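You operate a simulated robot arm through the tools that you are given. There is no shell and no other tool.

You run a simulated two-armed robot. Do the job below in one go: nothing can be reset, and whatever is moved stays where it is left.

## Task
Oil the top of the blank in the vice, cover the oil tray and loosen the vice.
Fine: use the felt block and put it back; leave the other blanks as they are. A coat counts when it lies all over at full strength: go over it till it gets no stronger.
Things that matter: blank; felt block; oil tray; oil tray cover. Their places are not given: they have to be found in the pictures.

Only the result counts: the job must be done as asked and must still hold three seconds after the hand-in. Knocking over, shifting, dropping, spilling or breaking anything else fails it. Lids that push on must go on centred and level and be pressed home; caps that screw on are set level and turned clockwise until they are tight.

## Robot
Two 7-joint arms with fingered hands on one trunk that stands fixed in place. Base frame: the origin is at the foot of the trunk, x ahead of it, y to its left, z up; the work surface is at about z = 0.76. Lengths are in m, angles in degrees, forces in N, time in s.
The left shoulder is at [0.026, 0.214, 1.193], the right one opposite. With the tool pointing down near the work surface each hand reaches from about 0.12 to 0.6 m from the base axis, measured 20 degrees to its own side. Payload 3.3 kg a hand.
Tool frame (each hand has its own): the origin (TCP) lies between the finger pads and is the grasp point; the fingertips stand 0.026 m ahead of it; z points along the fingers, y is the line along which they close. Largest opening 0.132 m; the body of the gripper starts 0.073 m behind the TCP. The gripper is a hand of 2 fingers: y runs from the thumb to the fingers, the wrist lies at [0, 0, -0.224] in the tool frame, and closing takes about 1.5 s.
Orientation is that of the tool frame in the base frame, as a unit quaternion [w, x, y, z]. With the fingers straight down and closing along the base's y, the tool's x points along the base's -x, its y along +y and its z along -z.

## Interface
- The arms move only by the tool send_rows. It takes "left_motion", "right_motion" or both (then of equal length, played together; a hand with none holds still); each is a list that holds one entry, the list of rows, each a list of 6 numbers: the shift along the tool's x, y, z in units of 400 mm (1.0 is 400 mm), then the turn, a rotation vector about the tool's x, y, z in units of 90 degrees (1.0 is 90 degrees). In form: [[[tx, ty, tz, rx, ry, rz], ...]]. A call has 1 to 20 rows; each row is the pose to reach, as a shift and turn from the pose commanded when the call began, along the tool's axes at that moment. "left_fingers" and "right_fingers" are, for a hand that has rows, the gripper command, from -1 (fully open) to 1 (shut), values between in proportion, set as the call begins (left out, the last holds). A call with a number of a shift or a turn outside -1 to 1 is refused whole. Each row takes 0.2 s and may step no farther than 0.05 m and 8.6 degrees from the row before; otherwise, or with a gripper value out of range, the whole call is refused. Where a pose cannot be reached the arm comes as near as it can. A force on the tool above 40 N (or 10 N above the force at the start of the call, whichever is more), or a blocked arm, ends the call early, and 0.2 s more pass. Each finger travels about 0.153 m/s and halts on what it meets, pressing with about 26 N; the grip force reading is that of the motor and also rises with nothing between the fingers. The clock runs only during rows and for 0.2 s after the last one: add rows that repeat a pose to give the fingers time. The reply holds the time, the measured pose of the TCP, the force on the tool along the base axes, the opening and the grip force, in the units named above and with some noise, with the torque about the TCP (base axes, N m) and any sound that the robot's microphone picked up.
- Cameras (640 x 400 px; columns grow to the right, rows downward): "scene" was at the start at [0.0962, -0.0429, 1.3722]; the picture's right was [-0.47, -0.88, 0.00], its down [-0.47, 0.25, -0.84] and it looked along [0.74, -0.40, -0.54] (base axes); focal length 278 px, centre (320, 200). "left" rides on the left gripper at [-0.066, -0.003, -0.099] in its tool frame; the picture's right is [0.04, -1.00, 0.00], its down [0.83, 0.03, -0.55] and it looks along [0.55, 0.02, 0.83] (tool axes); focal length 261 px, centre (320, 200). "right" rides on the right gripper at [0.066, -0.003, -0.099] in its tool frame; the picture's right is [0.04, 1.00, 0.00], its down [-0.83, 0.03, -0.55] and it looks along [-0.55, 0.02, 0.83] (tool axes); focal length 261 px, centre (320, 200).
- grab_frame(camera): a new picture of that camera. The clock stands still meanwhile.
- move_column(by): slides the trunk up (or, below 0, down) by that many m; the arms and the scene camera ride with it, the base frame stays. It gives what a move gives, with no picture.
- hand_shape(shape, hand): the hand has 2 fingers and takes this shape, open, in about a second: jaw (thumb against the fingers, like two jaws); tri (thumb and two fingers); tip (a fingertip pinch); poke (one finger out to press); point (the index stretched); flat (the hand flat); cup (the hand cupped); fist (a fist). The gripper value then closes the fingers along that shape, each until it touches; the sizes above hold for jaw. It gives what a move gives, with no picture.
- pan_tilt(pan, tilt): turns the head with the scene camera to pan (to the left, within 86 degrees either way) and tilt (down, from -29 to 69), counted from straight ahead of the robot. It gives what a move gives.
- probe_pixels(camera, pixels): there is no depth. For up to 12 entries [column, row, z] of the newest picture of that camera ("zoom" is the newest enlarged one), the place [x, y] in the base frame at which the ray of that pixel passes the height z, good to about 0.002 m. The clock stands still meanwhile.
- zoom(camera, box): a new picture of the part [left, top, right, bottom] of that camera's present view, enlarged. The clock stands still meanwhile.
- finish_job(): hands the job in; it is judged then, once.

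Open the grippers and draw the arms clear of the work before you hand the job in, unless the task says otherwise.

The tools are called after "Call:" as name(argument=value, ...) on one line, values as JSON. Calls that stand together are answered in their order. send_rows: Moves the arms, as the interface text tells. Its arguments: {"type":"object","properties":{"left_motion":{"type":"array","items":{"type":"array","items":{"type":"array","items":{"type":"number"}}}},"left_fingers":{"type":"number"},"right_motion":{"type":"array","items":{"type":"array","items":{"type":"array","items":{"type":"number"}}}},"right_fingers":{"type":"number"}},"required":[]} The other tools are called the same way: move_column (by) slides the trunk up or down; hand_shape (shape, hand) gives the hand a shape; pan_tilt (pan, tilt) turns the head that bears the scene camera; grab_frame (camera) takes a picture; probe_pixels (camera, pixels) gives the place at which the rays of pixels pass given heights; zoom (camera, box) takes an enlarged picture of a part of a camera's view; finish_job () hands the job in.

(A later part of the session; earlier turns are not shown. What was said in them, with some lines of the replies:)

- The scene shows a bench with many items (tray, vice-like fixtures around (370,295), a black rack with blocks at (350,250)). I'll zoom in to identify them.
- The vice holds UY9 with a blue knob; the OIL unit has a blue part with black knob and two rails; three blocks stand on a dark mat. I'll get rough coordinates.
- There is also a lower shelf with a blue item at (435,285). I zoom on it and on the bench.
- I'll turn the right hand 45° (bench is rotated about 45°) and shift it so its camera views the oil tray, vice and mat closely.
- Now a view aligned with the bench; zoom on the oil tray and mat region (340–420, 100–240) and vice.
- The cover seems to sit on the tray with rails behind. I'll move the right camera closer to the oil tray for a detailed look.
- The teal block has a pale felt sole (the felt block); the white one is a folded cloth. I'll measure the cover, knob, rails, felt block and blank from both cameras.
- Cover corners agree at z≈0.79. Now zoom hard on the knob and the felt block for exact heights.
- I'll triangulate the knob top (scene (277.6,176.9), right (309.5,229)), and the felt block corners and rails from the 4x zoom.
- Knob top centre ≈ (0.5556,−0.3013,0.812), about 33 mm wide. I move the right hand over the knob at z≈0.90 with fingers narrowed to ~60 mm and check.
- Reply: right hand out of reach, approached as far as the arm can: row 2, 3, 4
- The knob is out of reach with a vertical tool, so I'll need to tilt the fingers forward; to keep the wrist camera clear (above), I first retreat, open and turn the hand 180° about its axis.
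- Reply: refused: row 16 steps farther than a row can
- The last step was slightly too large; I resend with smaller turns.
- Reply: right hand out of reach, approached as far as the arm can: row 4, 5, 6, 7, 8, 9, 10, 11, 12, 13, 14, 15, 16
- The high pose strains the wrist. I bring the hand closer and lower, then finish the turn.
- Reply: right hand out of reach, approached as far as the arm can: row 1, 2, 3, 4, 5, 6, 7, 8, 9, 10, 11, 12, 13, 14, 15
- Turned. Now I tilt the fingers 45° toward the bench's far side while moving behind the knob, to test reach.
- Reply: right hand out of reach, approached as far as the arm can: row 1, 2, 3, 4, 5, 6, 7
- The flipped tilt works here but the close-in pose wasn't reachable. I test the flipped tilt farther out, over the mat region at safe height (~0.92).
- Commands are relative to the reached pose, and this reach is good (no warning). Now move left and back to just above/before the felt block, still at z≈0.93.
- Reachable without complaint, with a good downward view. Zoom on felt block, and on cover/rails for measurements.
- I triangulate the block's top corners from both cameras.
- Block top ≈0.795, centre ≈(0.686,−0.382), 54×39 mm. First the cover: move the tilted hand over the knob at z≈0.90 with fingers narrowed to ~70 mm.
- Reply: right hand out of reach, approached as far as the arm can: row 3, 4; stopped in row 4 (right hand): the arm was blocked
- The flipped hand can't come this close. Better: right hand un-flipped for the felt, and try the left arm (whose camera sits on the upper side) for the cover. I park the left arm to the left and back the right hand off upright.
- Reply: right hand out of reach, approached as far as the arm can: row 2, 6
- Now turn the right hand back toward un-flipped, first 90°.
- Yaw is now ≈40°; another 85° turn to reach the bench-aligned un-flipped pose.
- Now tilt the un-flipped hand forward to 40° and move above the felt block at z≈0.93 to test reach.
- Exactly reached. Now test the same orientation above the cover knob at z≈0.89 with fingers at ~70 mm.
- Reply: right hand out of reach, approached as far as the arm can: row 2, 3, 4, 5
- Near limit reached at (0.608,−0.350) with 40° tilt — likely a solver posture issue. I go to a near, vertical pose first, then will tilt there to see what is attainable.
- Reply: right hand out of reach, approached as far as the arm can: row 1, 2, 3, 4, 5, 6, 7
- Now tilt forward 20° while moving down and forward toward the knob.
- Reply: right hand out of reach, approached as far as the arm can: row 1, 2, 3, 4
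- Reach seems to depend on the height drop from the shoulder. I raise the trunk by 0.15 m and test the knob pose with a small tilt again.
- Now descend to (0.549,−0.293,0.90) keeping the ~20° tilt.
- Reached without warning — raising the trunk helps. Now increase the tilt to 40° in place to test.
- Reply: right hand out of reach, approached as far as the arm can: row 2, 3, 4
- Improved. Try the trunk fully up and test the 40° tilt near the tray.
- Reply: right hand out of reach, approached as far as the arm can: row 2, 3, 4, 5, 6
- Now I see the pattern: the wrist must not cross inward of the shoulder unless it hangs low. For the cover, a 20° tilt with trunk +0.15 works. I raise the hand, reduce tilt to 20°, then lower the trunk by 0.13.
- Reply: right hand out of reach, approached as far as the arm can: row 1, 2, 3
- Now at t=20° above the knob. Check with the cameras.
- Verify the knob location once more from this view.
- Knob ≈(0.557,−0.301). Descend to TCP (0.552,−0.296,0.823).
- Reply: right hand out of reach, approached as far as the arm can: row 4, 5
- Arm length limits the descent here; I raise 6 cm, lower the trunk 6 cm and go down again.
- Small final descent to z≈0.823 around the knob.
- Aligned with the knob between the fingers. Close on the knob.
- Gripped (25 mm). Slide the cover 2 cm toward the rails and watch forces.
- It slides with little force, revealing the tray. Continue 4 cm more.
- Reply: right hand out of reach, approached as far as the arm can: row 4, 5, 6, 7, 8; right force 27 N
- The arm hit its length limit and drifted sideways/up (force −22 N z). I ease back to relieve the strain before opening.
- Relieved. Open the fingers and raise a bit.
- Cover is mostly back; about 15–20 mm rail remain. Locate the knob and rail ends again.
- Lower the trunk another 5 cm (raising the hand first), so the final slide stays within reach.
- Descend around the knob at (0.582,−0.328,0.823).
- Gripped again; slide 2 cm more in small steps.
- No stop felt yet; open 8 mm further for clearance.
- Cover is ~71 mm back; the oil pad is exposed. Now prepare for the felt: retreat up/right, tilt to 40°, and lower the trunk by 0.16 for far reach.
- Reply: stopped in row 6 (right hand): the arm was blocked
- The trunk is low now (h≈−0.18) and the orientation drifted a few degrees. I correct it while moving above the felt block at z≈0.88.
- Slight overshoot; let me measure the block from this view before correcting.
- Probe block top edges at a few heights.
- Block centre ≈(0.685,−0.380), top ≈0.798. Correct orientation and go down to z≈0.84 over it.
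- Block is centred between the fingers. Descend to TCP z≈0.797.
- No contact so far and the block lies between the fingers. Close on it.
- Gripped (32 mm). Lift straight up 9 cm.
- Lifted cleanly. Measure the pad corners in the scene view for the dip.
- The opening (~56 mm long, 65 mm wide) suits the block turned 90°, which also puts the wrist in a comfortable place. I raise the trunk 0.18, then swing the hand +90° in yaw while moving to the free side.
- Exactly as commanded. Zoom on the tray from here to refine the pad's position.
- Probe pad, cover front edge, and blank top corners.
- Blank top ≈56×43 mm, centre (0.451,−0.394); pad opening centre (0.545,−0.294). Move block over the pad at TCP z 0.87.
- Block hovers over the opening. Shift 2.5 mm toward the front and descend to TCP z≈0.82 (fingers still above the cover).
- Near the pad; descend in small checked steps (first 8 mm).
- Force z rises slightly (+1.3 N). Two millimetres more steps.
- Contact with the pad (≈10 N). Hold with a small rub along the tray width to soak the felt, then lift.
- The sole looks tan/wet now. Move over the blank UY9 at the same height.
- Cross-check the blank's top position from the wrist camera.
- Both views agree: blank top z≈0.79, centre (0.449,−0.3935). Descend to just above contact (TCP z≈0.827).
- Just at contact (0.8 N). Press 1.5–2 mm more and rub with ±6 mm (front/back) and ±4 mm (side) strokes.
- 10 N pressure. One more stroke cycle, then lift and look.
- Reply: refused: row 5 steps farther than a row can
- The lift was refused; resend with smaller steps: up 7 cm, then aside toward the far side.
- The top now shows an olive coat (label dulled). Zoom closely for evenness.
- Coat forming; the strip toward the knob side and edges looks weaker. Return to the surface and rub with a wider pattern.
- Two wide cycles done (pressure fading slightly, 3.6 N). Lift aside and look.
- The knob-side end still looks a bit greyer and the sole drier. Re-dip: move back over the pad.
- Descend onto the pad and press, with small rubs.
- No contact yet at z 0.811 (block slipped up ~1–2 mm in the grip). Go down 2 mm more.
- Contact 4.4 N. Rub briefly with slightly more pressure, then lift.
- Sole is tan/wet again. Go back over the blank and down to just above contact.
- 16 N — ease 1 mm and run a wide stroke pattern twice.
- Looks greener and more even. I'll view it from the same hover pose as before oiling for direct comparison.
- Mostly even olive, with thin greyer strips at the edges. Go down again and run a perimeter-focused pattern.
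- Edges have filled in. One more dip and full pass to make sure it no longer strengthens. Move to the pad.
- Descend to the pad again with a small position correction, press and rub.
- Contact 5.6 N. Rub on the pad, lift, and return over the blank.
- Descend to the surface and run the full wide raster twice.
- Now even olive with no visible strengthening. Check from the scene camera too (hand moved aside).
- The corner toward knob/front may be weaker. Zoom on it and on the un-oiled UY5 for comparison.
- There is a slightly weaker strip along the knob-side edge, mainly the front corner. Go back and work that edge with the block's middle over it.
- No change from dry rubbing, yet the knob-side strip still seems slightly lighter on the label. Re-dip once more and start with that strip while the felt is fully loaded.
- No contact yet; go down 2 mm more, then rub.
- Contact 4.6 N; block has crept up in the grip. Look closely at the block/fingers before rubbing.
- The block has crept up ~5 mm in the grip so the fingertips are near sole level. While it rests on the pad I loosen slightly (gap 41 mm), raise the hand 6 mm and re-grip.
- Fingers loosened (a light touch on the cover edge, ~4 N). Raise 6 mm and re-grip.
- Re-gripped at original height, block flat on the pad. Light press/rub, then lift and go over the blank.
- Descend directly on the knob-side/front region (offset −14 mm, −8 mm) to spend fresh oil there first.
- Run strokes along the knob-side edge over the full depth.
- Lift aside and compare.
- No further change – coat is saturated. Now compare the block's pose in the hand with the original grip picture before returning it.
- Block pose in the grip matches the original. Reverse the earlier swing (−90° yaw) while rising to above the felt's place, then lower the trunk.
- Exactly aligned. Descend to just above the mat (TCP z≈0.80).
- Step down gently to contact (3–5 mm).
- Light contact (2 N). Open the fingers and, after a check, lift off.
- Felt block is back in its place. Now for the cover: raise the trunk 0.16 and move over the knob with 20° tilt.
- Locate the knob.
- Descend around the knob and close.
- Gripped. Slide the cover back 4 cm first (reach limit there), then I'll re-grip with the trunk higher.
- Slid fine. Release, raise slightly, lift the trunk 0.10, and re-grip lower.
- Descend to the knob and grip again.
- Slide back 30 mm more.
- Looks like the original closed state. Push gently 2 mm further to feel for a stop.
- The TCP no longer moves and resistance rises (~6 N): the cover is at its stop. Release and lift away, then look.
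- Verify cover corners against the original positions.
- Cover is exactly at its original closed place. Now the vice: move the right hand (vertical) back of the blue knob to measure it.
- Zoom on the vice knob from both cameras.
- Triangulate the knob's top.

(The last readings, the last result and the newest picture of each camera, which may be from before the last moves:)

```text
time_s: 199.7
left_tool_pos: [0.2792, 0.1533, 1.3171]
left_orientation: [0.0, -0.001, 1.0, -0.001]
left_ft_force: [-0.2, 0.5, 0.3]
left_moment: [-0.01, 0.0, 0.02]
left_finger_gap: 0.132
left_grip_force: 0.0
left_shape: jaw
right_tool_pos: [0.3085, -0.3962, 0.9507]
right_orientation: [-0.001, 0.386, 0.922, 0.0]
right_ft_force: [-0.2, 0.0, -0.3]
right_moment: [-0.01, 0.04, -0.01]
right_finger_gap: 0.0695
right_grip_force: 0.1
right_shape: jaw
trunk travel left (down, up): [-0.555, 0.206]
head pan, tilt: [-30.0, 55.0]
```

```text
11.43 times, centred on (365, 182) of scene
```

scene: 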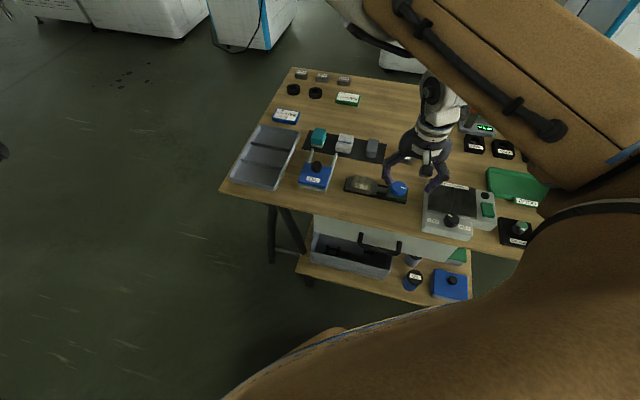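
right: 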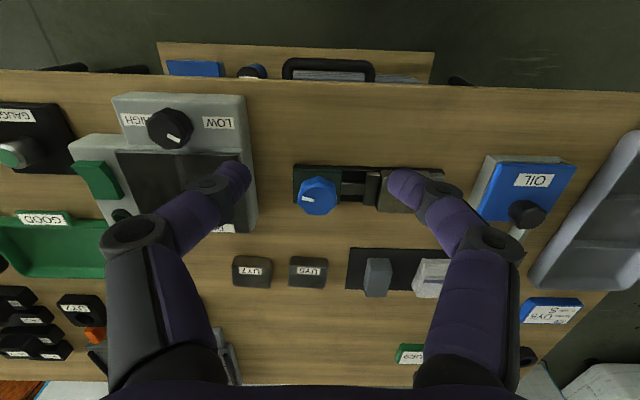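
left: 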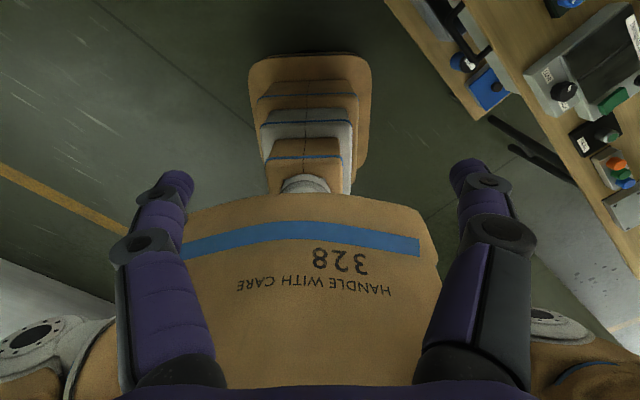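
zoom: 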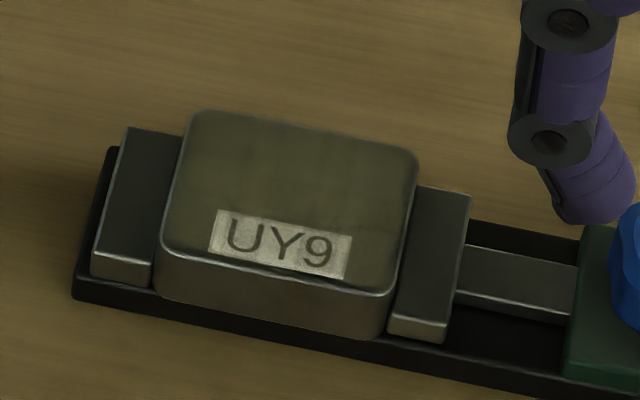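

Knob top ≈0.81 at (0.374,−0.4625), Ø≈45 mm. Before turning it, one better look at the coat from the front with the wrist camera.

Call:
send_rows(right_motion=[[[0, 0.085, 0.017, 0, 0, 0], [0, 0.17, 0.033, 0, 0, 0], [0, 0.255, 0.05, 0, 0, 0], [0, 0.255, 0.05, 0, 0, 0]]])

Call:
grab_frame(camera="right")

Call:
zoom(camera="right", box=[270, 140, 370, 220])

```text
time_s: 200.7
left_tool_pos: [0.2785, 0.1528, 1.3175]
left_orientation: [-0.001, 0.0, 1.0, -0.001]
left_ft_force: [0.4, 0.5, 0.0]
left_moment: [0.0, -0.02, -0.01]
left_finger_gap: 0.1319
left_grip_force: 0.1
left_shape: jaw
right_tool_pos: [0.3785, -0.3308, 0.928]
right_orientation: [-0.005, 0.395, 0.919, 0.002]
right_ft_force: [0.4, -0.7, 0.3]
right_moment: [0.0, -0.02, 0.0]
right_finger_gap: 0.0697
right_grip_force: 0.0
right_shape: jaw
trunk travel left (down, up): [-0.555, 0.206]
head pan, tilt: [-30.0, 55.0]
```

```text
taken
```

right: 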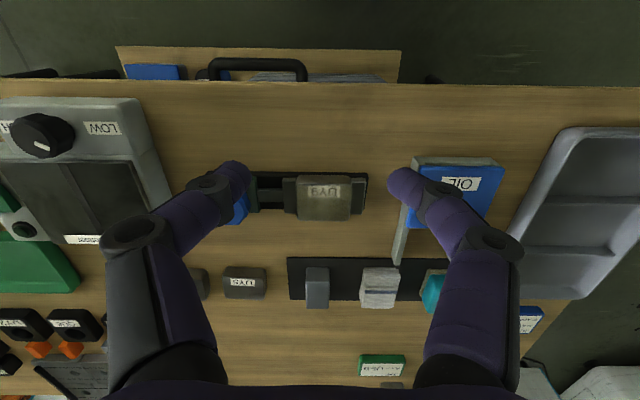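

```text
5.00 times, centred on (320, 180) of right
```

zoom: 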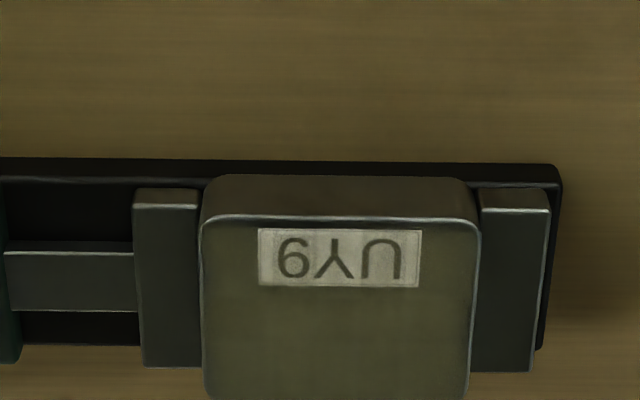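

Zoom closer at the top surface.

Call:
zoom(camera="right", box=[293, 180, 357, 226])

Call:
zoom(camera="right", box=[296, 182, 326, 206])

Call:
zoom(camera="right", box=[326, 182, 356, 206])

```text
8.70 times, centred on (325, 203) of right
```

zoom: 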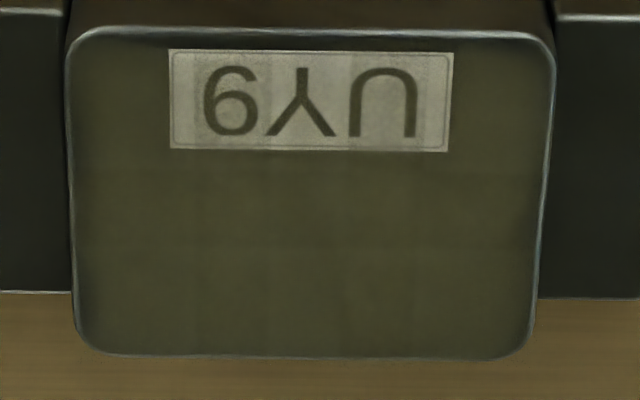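

```text
16.00 times, centred on (311, 194) of right
```

zoom: 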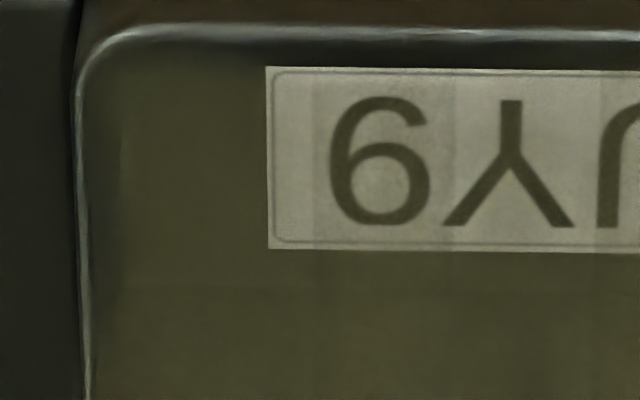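

```text
16.00 times, centred on (341, 194) of right
```

zoom: 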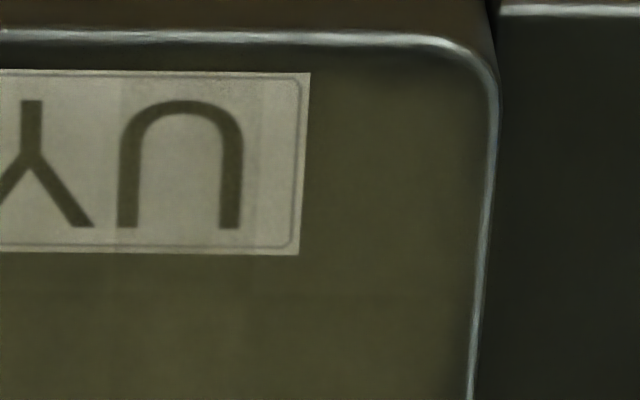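

The coat is even across the whole grid (faint alternating cell pattern only). Now go above the vice knob at (0.374,−0.4625), z≈0.88, fingers at 70 mm.

Call:
send_rows(right_motion=[[[-0.058, -0.059, 0.01, 0, 0, 0], [-0.116, -0.117, 0.04, 0, 0, 0], [-0.174, -0.176, 0.08, 0, 0, 0], [-0.2315, -0.2345, 0.12, 0, 0, 0], [-0.2315, -0.2345, 0.12, 0, 0, 0]]])

Call:
grab_frame(camera="right")

Call:
zoom(camera="scene", box=[340, 140, 460, 225])

```text
time_s: 201.9
left_tool_pos: [0.2795, 0.1532, 1.3165]
left_orientation: [0.0, 0.001, 1.0, -0.002]
left_ft_force: [0.4, 0.7, -0.4]
left_moment: [-0.02, 0.01, -0.01]
left_finger_gap: 0.1319
left_grip_force: 0.1
left_shape: jaw
right_tool_pos: [0.3798, -0.4567, 0.8815]
right_orientation: [0.0, 0.386, 0.923, 0.0]
right_ft_force: [0.4, 0.1, -1.0]
right_moment: [-0.02, 0.0, -0.03]
right_finger_gap: 0.0694
right_grip_force: 0.0
right_shape: jaw
trunk travel left (down, up): [-0.555, 0.206]
head pan, tilt: [-30.0, 55.0]
```

```text
taken
```

right: 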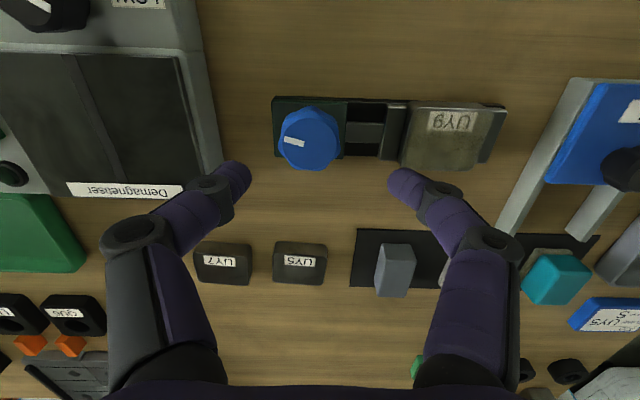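

```text
4.71 times, centred on (400, 182) of scene
```

zoom: 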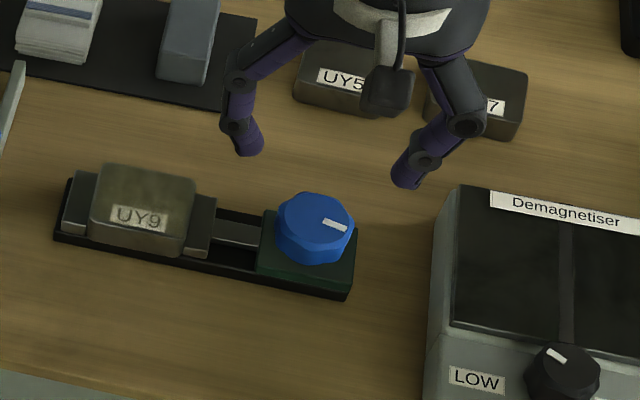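

Refine the knob's centre from this closer view.

Call:
zoom(camera="right", box=[260, 85, 370, 185])

```text
4.00 times, centred on (315, 135) of right
```

zoom: 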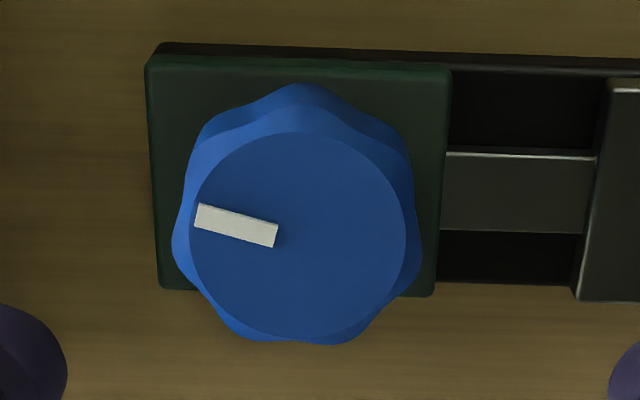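

Call:
probe_pixels(camera="right", pixels=[[309.5, 143.75, 0.8], [309.5, 143.75, 0.805], [309.5, 143.75, 0.81], [273, 158, 0.785], [352, 158, 0.785]])

```text
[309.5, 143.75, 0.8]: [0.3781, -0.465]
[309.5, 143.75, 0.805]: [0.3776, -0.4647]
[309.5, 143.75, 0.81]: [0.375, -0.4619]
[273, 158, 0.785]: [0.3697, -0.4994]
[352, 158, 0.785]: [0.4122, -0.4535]
```

Descend around the knob to TCP z≈0.818.

Call:
send_rows(right_motion=[[[-0.004, -0.019, 0.05, 0, 0, 0], [-0.004, -0.019, 0.1, 0, 0, 0], [-0.004, -0.019, 0.14, 0, 0, 0], [-0.004, -0.019, 0.159, 0, 0, 0], [-0.004, -0.019, 0.159, 0, 0, 0]]])

Call:
grab_frame(camera="right")

Call:
zoom(camera="scene", box=[340, 140, 460, 225])

```text
time_s: 203.1
left_tool_pos: [0.2797, 0.1528, 1.3173]
left_orientation: [0.0, 0.0, 1.0, -0.001]
left_ft_force: [-0.3, 1.0, -0.4]
left_moment: [-0.02, -0.03, -0.01]
left_finger_gap: 0.1319
left_grip_force: 0.1
left_shape: jaw
right_tool_pos: [0.3744, -0.4625, 0.8163]
right_orientation: [-0.002, 0.386, 0.923, 0.001]
right_ft_force: [-0.2, 0.3, 0.3]
right_moment: [0.03, -0.03, -0.03]
right_finger_gap: 0.0695
right_grip_force: 0.0
right_shape: jaw
trunk travel left (down, up): [-0.555, 0.206]
head pan, tilt: [-30.0, 55.0]
```

```text
taken
```

right: 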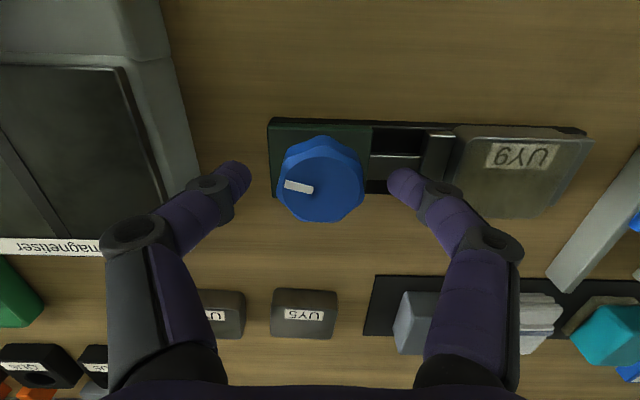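

```text
4.71 times, centred on (400, 182) of scene
```

zoom: 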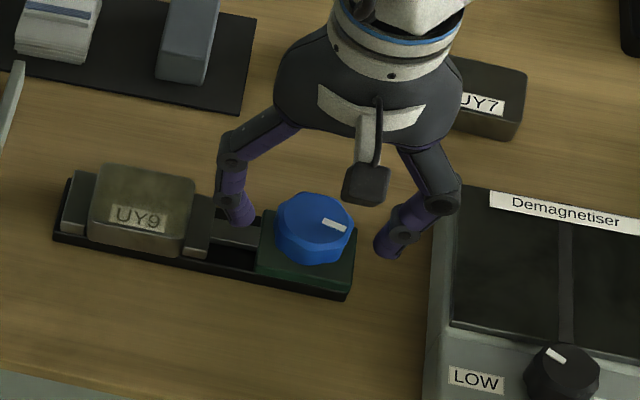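

Knob is centred between the fingers. Close on it.

Call:
send_rows(right_motion=[[[0, 0, 0, 0, 0, 0], [0, 0, 0, 0, 0, 0], [0, 0, 0, 0, 0, 0], [0, 0, 0, 0, 0, 0]]], right_fingers=0.9)

Call:
grab_frame(camera="right")

```text
time_s: 204.1
left_tool_pos: [0.2781, 0.1529, 1.3169]
left_orientation: [0.0, 0.0, 1.0, -0.001]
left_ft_force: [1.1, 0.0, 0.5]
left_moment: [0.01, -0.02, -0.01]
left_finger_gap: 0.132
left_grip_force: 0.0
left_shape: jaw
right_tool_pos: [0.3733, -0.4631, 0.817]
right_orientation: [-0.001, 0.387, 0.922, 0.0]
right_ft_force: [-2.0, 1.5, -3.6]
right_moment: [0.02, 0.05, 0.0]
right_finger_gap: 0.0372
right_grip_force: 25.8
right_shape: jaw
trunk travel left (down, up): [-0.555, 0.206]
head pan, tilt: [-30.0, 55.0]
```

```text
taken
```

right: 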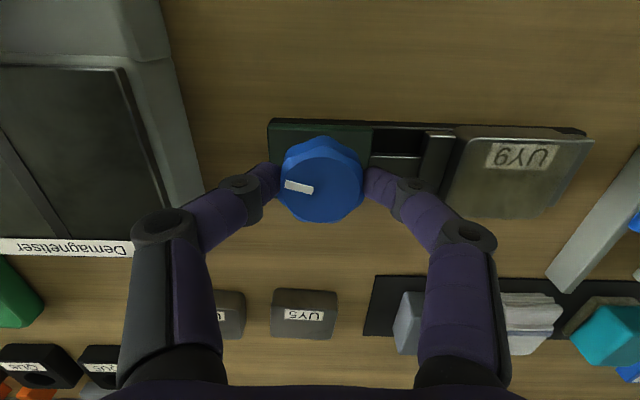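

Gripped (37 mm). Turn counter-clockwise (rz negative) about 30° and watch torque and jaws.

Call:
send_rows(right_motion=[[[0, 0, 0, 0, 0, -0.08], [0, 0, 0, 0, 0, -0.16], [0, 0, 0, 0, 0, -0.24], [0, 0, 0, 0, 0, -0.33], [0, 0, 0, 0, 0, -0.33]]])

Call:
grab_frame(camera="right")

Call:
zoom(camera="scene", box=[340, 140, 460, 225])

```text
time_s: 205.3
left_tool_pos: [0.279, 0.1532, 1.317]
left_orientation: [0.0, 0.0, 1.0, 0.001]
left_ft_force: [0.7, -0.2, -0.3]
left_moment: [-0.03, 0.0, 0.0]
left_finger_gap: 0.1319
left_grip_force: 0.0
left_shape: jaw
right_tool_pos: [0.3736, -0.4641, 0.8174]
right_orientation: [-0.001, 0.137, 0.991, -0.001]
right_ft_force: [-7.1, -1.4, -6.3]
right_moment: [-0.05, 0.13, -0.02]
right_finger_gap: 0.0369
right_grip_force: 25.7
right_shape: jaw
trunk travel left (down, up): [-0.555, 0.206]
head pan, tilt: [-30.0, 55.0]
```

```text
taken
```

right: 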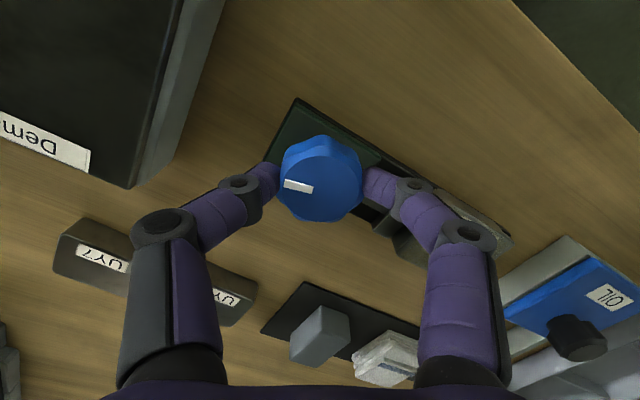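

```text
4.71 times, centred on (400, 182) of scene
```

zoom: 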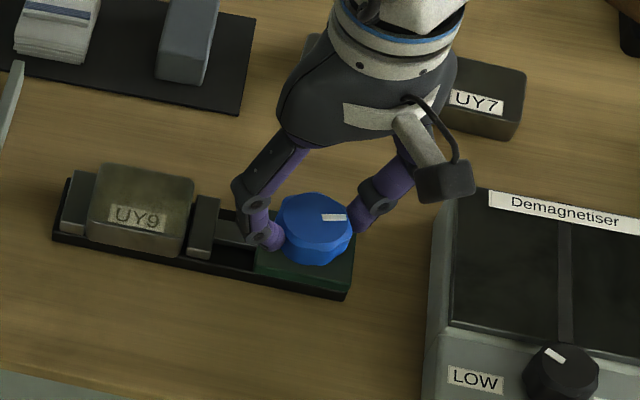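

It turns with the grip and the right jaw starts to part from the blank. Continue ~55° counter-clockwise.

Call:
send_rows(right_motion=[[[-0.003, 0.0035, 0, 0, 0, -0.08], [-0.003, 0.0035, 0, 0, 0, -0.16], [-0.003, 0.0035, 0, 0, 0, -0.24], [-0.003, 0.0035, 0, 0, 0, -0.32], [-0.003, 0.0035, 0, 0, 0, -0.4], [-0.003, 0.0035, 0, 0, 0, -0.48], [-0.003, 0.0035, 0, 0, 0, -0.56], [-0.003, 0.0035, 0, 0, 0, -0.64], [-0.003, 0.0035, 0, 0, 0, -0.64]]])

Call:
grab_frame(camera="right")

Call:
zoom(camera="scene", box=[340, 140, 460, 225])

```text
time_s: 207.3
left_tool_pos: [0.279, 0.1526, 1.3165]
left_orientation: [0.001, -0.001, 1.0, 0.0]
left_ft_force: [-0.2, 0.3, 0.1]
left_moment: [-0.02, -0.03, -0.02]
left_finger_gap: 0.132
left_grip_force: 0.1
left_shape: jaw
right_tool_pos: [0.3759, -0.4655, 0.8173]
right_orientation: [0.0, -0.357, 0.934, 0.0]
right_ft_force: [-10.8, -17.1, -1.6]
right_moment: [-0.33, 0.16, -0.02]
right_finger_gap: 0.037
right_grip_force: 25.9
right_shape: jaw
trunk travel left (down, up): [-0.555, 0.206]
head pan, tilt: [-30.0, 55.0]
```

```text
taken
```

right: 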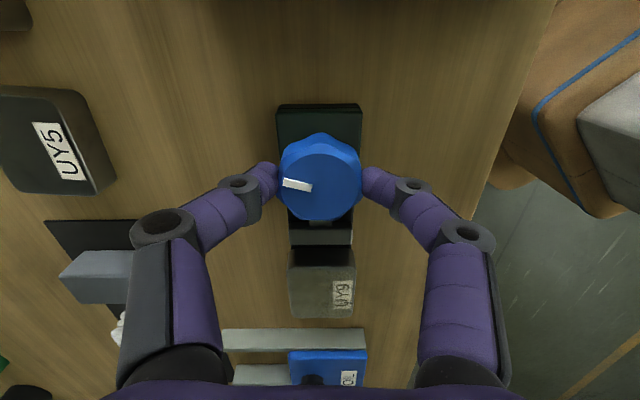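

```text
4.71 times, centred on (400, 182) of scene
```

zoom: 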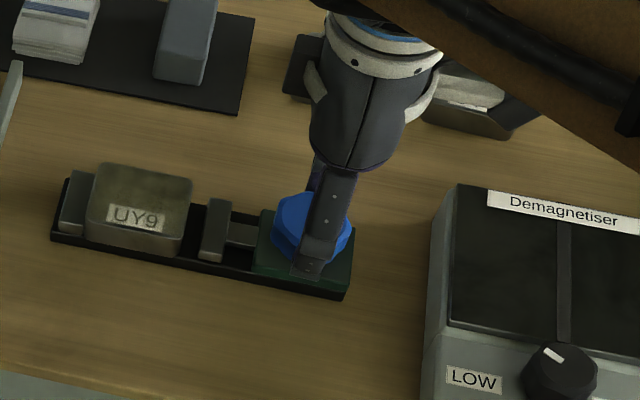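

The jaw is clearly open now (≈88° turned). There's a lateral load of ~20 N, so I ease 2 mm back, then open the fingers.

Call:
send_rows(right_motion=[[[0.0025, 0, 0, 0, 0, 0], [0.005, 0, 0, 0, 0, 0], [0.005, 0, 0, 0, 0, 0]]])

```text
time_s: 208.1
left_tool_pos: [0.2788, 0.1524, 1.3172]
left_orientation: [0.0, -0.001, 1.0, 0.0]
left_ft_force: [-0.3, -0.2, -0.3]
left_moment: [-0.02, 0.01, 0.02]
left_finger_gap: 0.1321
left_grip_force: 0.1
left_shape: jaw
right_tool_pos: [0.3755, -0.4647, 0.8164]
right_orientation: [0.0, -0.359, 0.933, 0.001]
right_ft_force: [-6.2, -14.5, 1.8]
right_moment: [-0.35, 0.06, 0.01]
right_finger_gap: 0.0361
right_grip_force: 26.0
right_shape: jaw
trunk travel left (down, up): [-0.555, 0.206]
head pan, tilt: [-30.0, 55.0]
```

Call:
send_rows(right_motion=[[[0.004, -0.003, 0, 0, 0, 0], [0.007, -0.007, 0, 0, 0, 0], [0.007, -0.007, 0, 0, 0, 0]]])

Call:
zoom(camera="scene", box=[340, 140, 460, 225])

```text
time_s: 208.9
left_tool_pos: [0.2792, 0.1538, 1.3161]
left_orientation: [0.0, 0.0, 1.0, -0.001]
left_ft_force: [0.2, -0.4, -0.6]
left_moment: [0.0, -0.01, 0.0]
left_finger_gap: 0.1317
left_grip_force: 0.1
left_shape: jaw
right_tool_pos: [0.3768, -0.467, 0.8161]
right_orientation: [0.001, -0.358, 0.934, 0.003]
right_ft_force: [-3.5, -0.4, -0.3]
right_moment: [-0.02, 0.01, 0.04]
right_finger_gap: 0.0365
right_grip_force: 26.4
right_shape: jaw
trunk travel left (down, up): [-0.555, 0.206]
head pan, tilt: [-30.0, 55.0]
```

```text
4.71 times, centred on (400, 182) of scene
```

zoom: 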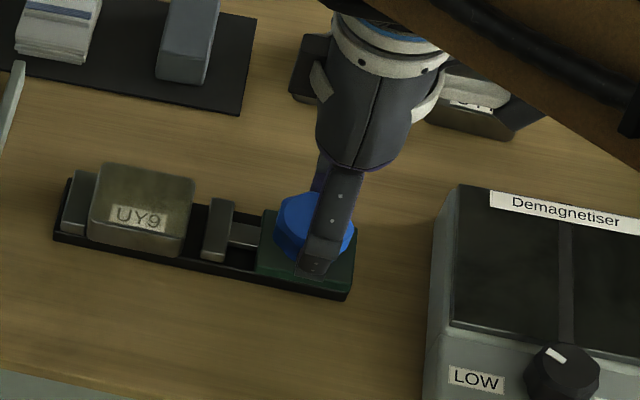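

The load is gone and the vice sits where it was. I turn another ~40° about the computed axis to be clearly loose, watching the forces.

Call:
send_rows(right_motion=[[[-0.0012, -0.0006, 0, 0, 0, -0.09], [-0.0025, -0.0012, 0, 0, 0, -0.18], [-0.0038, -0.0018, 0, 0, 0, -0.27], [-0.005, -0.0024, 0, 0, 0, -0.36], [-0.0063, -0.003, 0, 0, 0, -0.45]]])

Call:
zoom(camera="scene", box=[340, 140, 460, 225])

Call:
grab_frame(camera="right")

```text
time_s: 210.1
left_tool_pos: [0.2797, 0.1512, 1.3175]
left_orientation: [0.0, 0.001, 1.0, 0.001]
left_ft_force: [0.2, 0.3, 0.0]
left_moment: [-0.04, 0.0, -0.04]
left_finger_gap: 0.1317
left_grip_force: 0.1
left_shape: jaw
right_tool_pos: [0.377, -0.4713, 0.8179]
right_orientation: [-0.001, -0.659, 0.753, -0.001]
right_ft_force: [-4.0, -15.8, -2.1]
right_moment: [-0.27, 0.14, -0.67]
right_finger_gap: 0.035
right_grip_force: 25.8
right_shape: jaw
trunk travel left (down, up): [-0.555, 0.206]
head pan, tilt: [-30.0, 55.0]
```

```text
4.71 times, centred on (400, 182) of scene
```

zoom: 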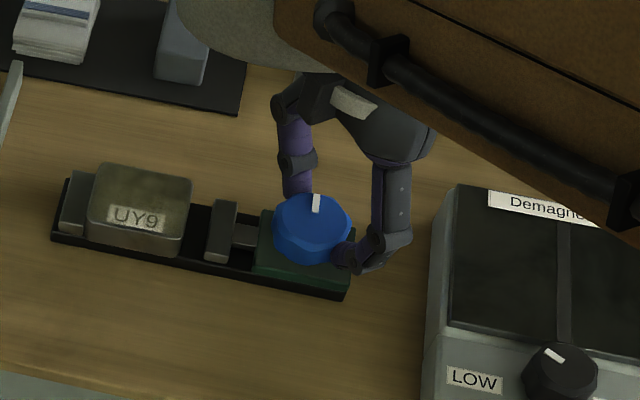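

```text
taken
```

right: 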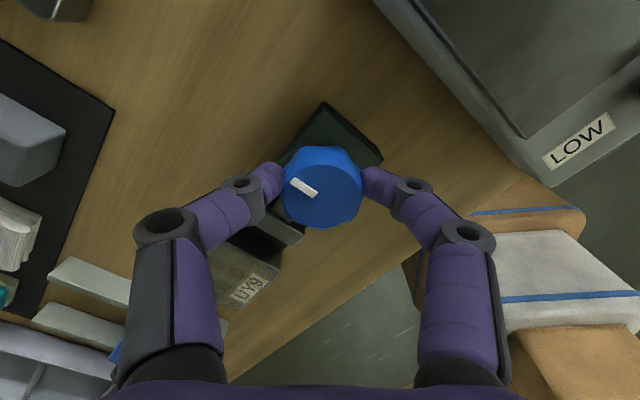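

Resisting torque (−0.67 N·m) shows the knob is at its open stop. Ease back a few degrees/mm, then release.

Call:
send_rows(right_motion=[[[0.003, 0, 0, 0, 0, 0.05], [0.006, 0, 0, 0, 0, 0.09], [0.006, 0, 0, 0, 0, 0.09]]])

```text
time_s: 210.9
left_tool_pos: [0.2769, 0.1516, 1.3175]
left_orientation: [0.001, 0.0, 1.0, -0.001]
left_ft_force: [-0.2, 0.0, 0.3]
left_moment: [0.02, -0.04, 0.01]
left_finger_gap: 0.1319
left_grip_force: 0.1
left_shape: jaw
right_tool_pos: [0.3763, -0.4714, 0.8167]
right_orientation: [0.001, -0.603, 0.797, 0.002]
right_ft_force: [-8.8, -15.1, -0.2]
right_moment: [-0.2, 0.21, 0.07]
right_finger_gap: 0.0351
right_grip_force: 25.6
right_shape: jaw
trunk travel left (down, up): [-0.555, 0.206]
head pan, tilt: [-30.0, 55.0]
```

Torque gone; relieve the remaining lateral push.

Call:
send_rows(right_motion=[[[0.004, 0.001, 0, 0, 0, 0], [0.008, 0.002, 0, 0, 0, 0], [0.008, 0.002, 0, 0, 0, 0]]])

Call:
zoom(camera="scene", box=[340, 140, 460, 225])

```text
time_s: 211.7
left_tool_pos: [0.2786, 0.1541, 1.3165]
left_orientation: [0.0, -0.001, 1.0, 0.0]
left_ft_force: [0.3, 0.1, 0.0]
left_moment: [-0.01, -0.01, 0.03]
left_finger_gap: 0.1319
left_grip_force: 0.1
left_shape: jaw
right_tool_pos: [0.3769, -0.4717, 0.8172]
right_orientation: [0.001, -0.604, 0.797, 0.001]
right_ft_force: [-4.3, -5.4, -1.5]
right_moment: [-0.13, 0.14, 0.03]
right_finger_gap: 0.035
right_grip_force: 26.3
right_shape: jaw
trunk travel left (down, up): [-0.555, 0.206]
head pan, tilt: [-30.0, 55.0]
```

```text
4.71 times, centred on (400, 182) of scene
```

zoom: 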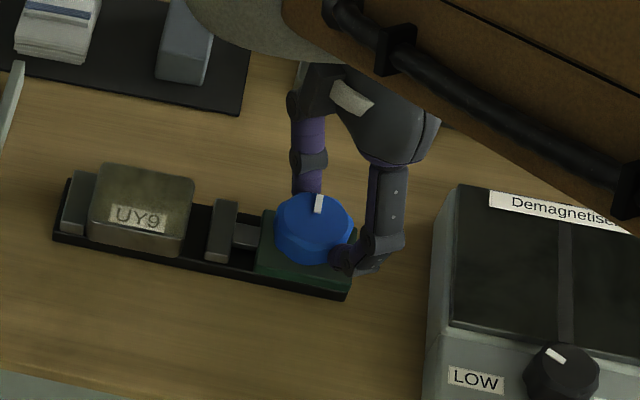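

Load is small; open to 70 mm and lift straight up.

Call:
send_rows(right_motion=[[[0.002, 0, 0, 0, 0, 0], [0.002, 0, 0, 0, 0, 0], [0.002, 0, 0, 0, 0, 0], [0.002, 0, -0.05, 0, 0, 0], [0.002, 0, -0.12, 0, 0, 0], [0.002, 0, -0.22, 0, 0, 0], [0.002, 0, -0.3, 0, 0, 0]]], right_fingers=-0.06)

Call:
grab_frame(camera="scene")

Call:
zoom(camera="scene", box=[340, 140, 460, 225])

```text
time_s: 213.3
left_tool_pos: [0.2801, 0.1533, 1.3172]
left_orientation: [0.0, 0.001, 1.0, -0.001]
left_ft_force: [1.1, -0.6, 0.1]
left_moment: [0.0, 0.0, 0.04]
left_finger_gap: 0.132
left_grip_force: 0.0
left_shape: jaw
right_tool_pos: [0.3747, -0.4732, 0.9381]
right_orientation: [0.0, -0.604, 0.797, 0.001]
right_ft_force: [1.0, 1.0, 1.3]
right_moment: [0.02, 0.0, 0.0]
right_finger_gap: 0.0698
right_grip_force: 0.0
right_shape: jaw
trunk travel left (down, up): [-0.555, 0.206]
head pan, tilt: [-30.0, 55.0]
```

```text
taken
```

scene: 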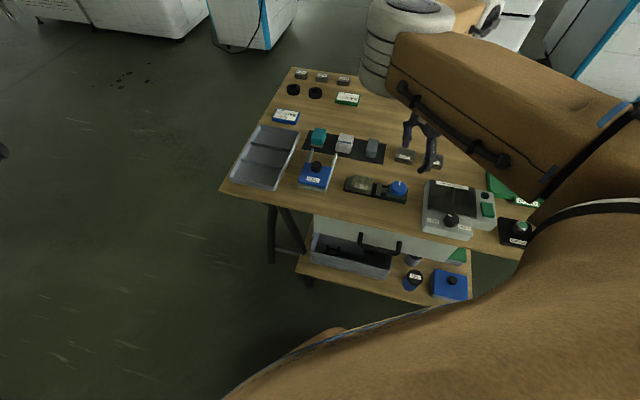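

```text
4.71 times, centred on (400, 182) of scene
```

zoom: 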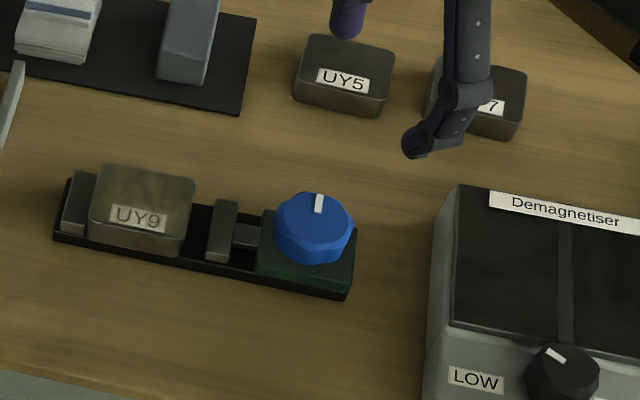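

Vice loosened, blank undisturbed. Open fully and raise the right arm clear, then check everything.

Call:
send_rows(right_motion=[[[0, 0, -0.1, 0, 0, 0], [0, 0, -0.2, 0, 0, 0], [0, 0, -0.3, 0, 0, 0], [0, 0, -0.4, 0, 0, 0], [0, 0, -0.5, 0, 0, 0]]], right_fingers=-1)

Call:
zoom(camera="scene", box=[220, 60, 420, 220])

Call:
zoom(camera="scene", box=[345, 165, 385, 200])

Call:
grab_frame(camera="right")

```text
time_s: 214.5
left_tool_pos: [0.2779, 0.1536, 1.3153]
left_orientation: [0.001, 0.001, 1.0, -0.002]
left_ft_force: [-0.6, 0.3, -0.3]
left_moment: [0.02, -0.01, -0.01]
left_finger_gap: 0.132
left_grip_force: 0.0
left_shape: jaw
right_tool_pos: [0.3771, -0.4723, 1.1377]
right_orientation: [0.0, -0.603, 0.798, 0.0]
right_ft_force: [0.0, -0.6, 0.4]
right_moment: [0.0, 0.01, 0.0]
right_finger_gap: 0.132
right_grip_force: 0.0
right_shape: jaw
trunk travel left (down, up): [-0.555, 0.206]
head pan, tilt: [-30.0, 55.0]
```

```text
2.50 times, centred on (320, 140) of scene
```

zoom: 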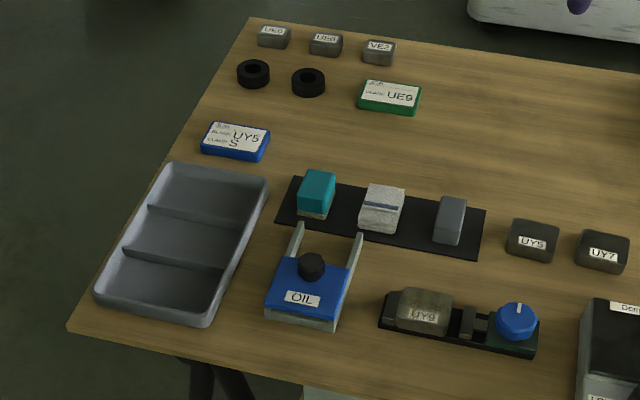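

```text
11.43 times, centred on (365, 182) of scene
```

zoom: 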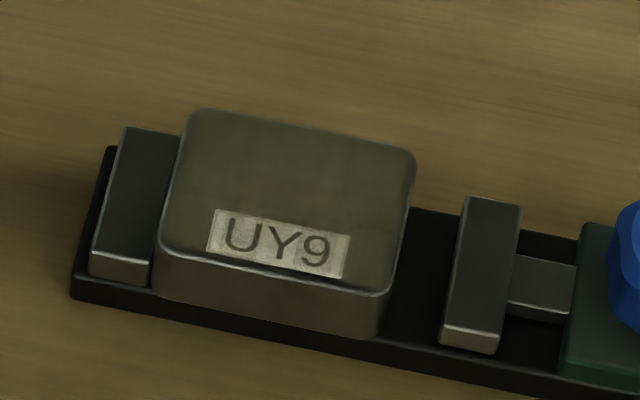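

```text
taken
```

right: 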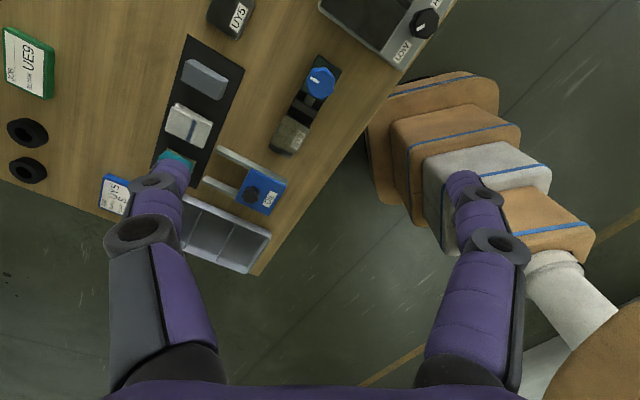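

The blank UY9 has an even olive coat with no weak strips showing. The felt block is back on its mat, the oil cover sits at its closed stop, and the vice jaw stands open with the blank in place. Both grippers are open and clear of the bench, so I hand the job in.

Call:
finish_job()

```text
The job is handed in.
```

I've oiled the blank in the vice (UY9), closed the oil tray and loosened the vice, then handed the job in. I haven't seen how it was judged.

- **Coat:** The top of UY9 has an even olive coat out to the edges. I dipped the felt four times, and the last passes no longer made the coat stronger. I judged this from the pictures only. The edge nearest the vice knob looked slightly greyer in some views, and I put that down to lighting.
- **Felt block:** It is back on its mat, gripped and set down at nearly the same spot as before. The block slipped upward in the grip while rubbing. I re-gripped it once while it rested on the oil pad.
- **Oil tray cover:** It is slid back to its stop. The measured corners match where it was at the start, to within 1–2 mm.
- **Vice:** The knob is turned counter-clockwise to its stop and one jaw stands clear of the blank. The vice shifted about a millimetre while I turned the knob and came back when I eased off.

The other blanks look untouched, and both arms are open and clear of the bench.
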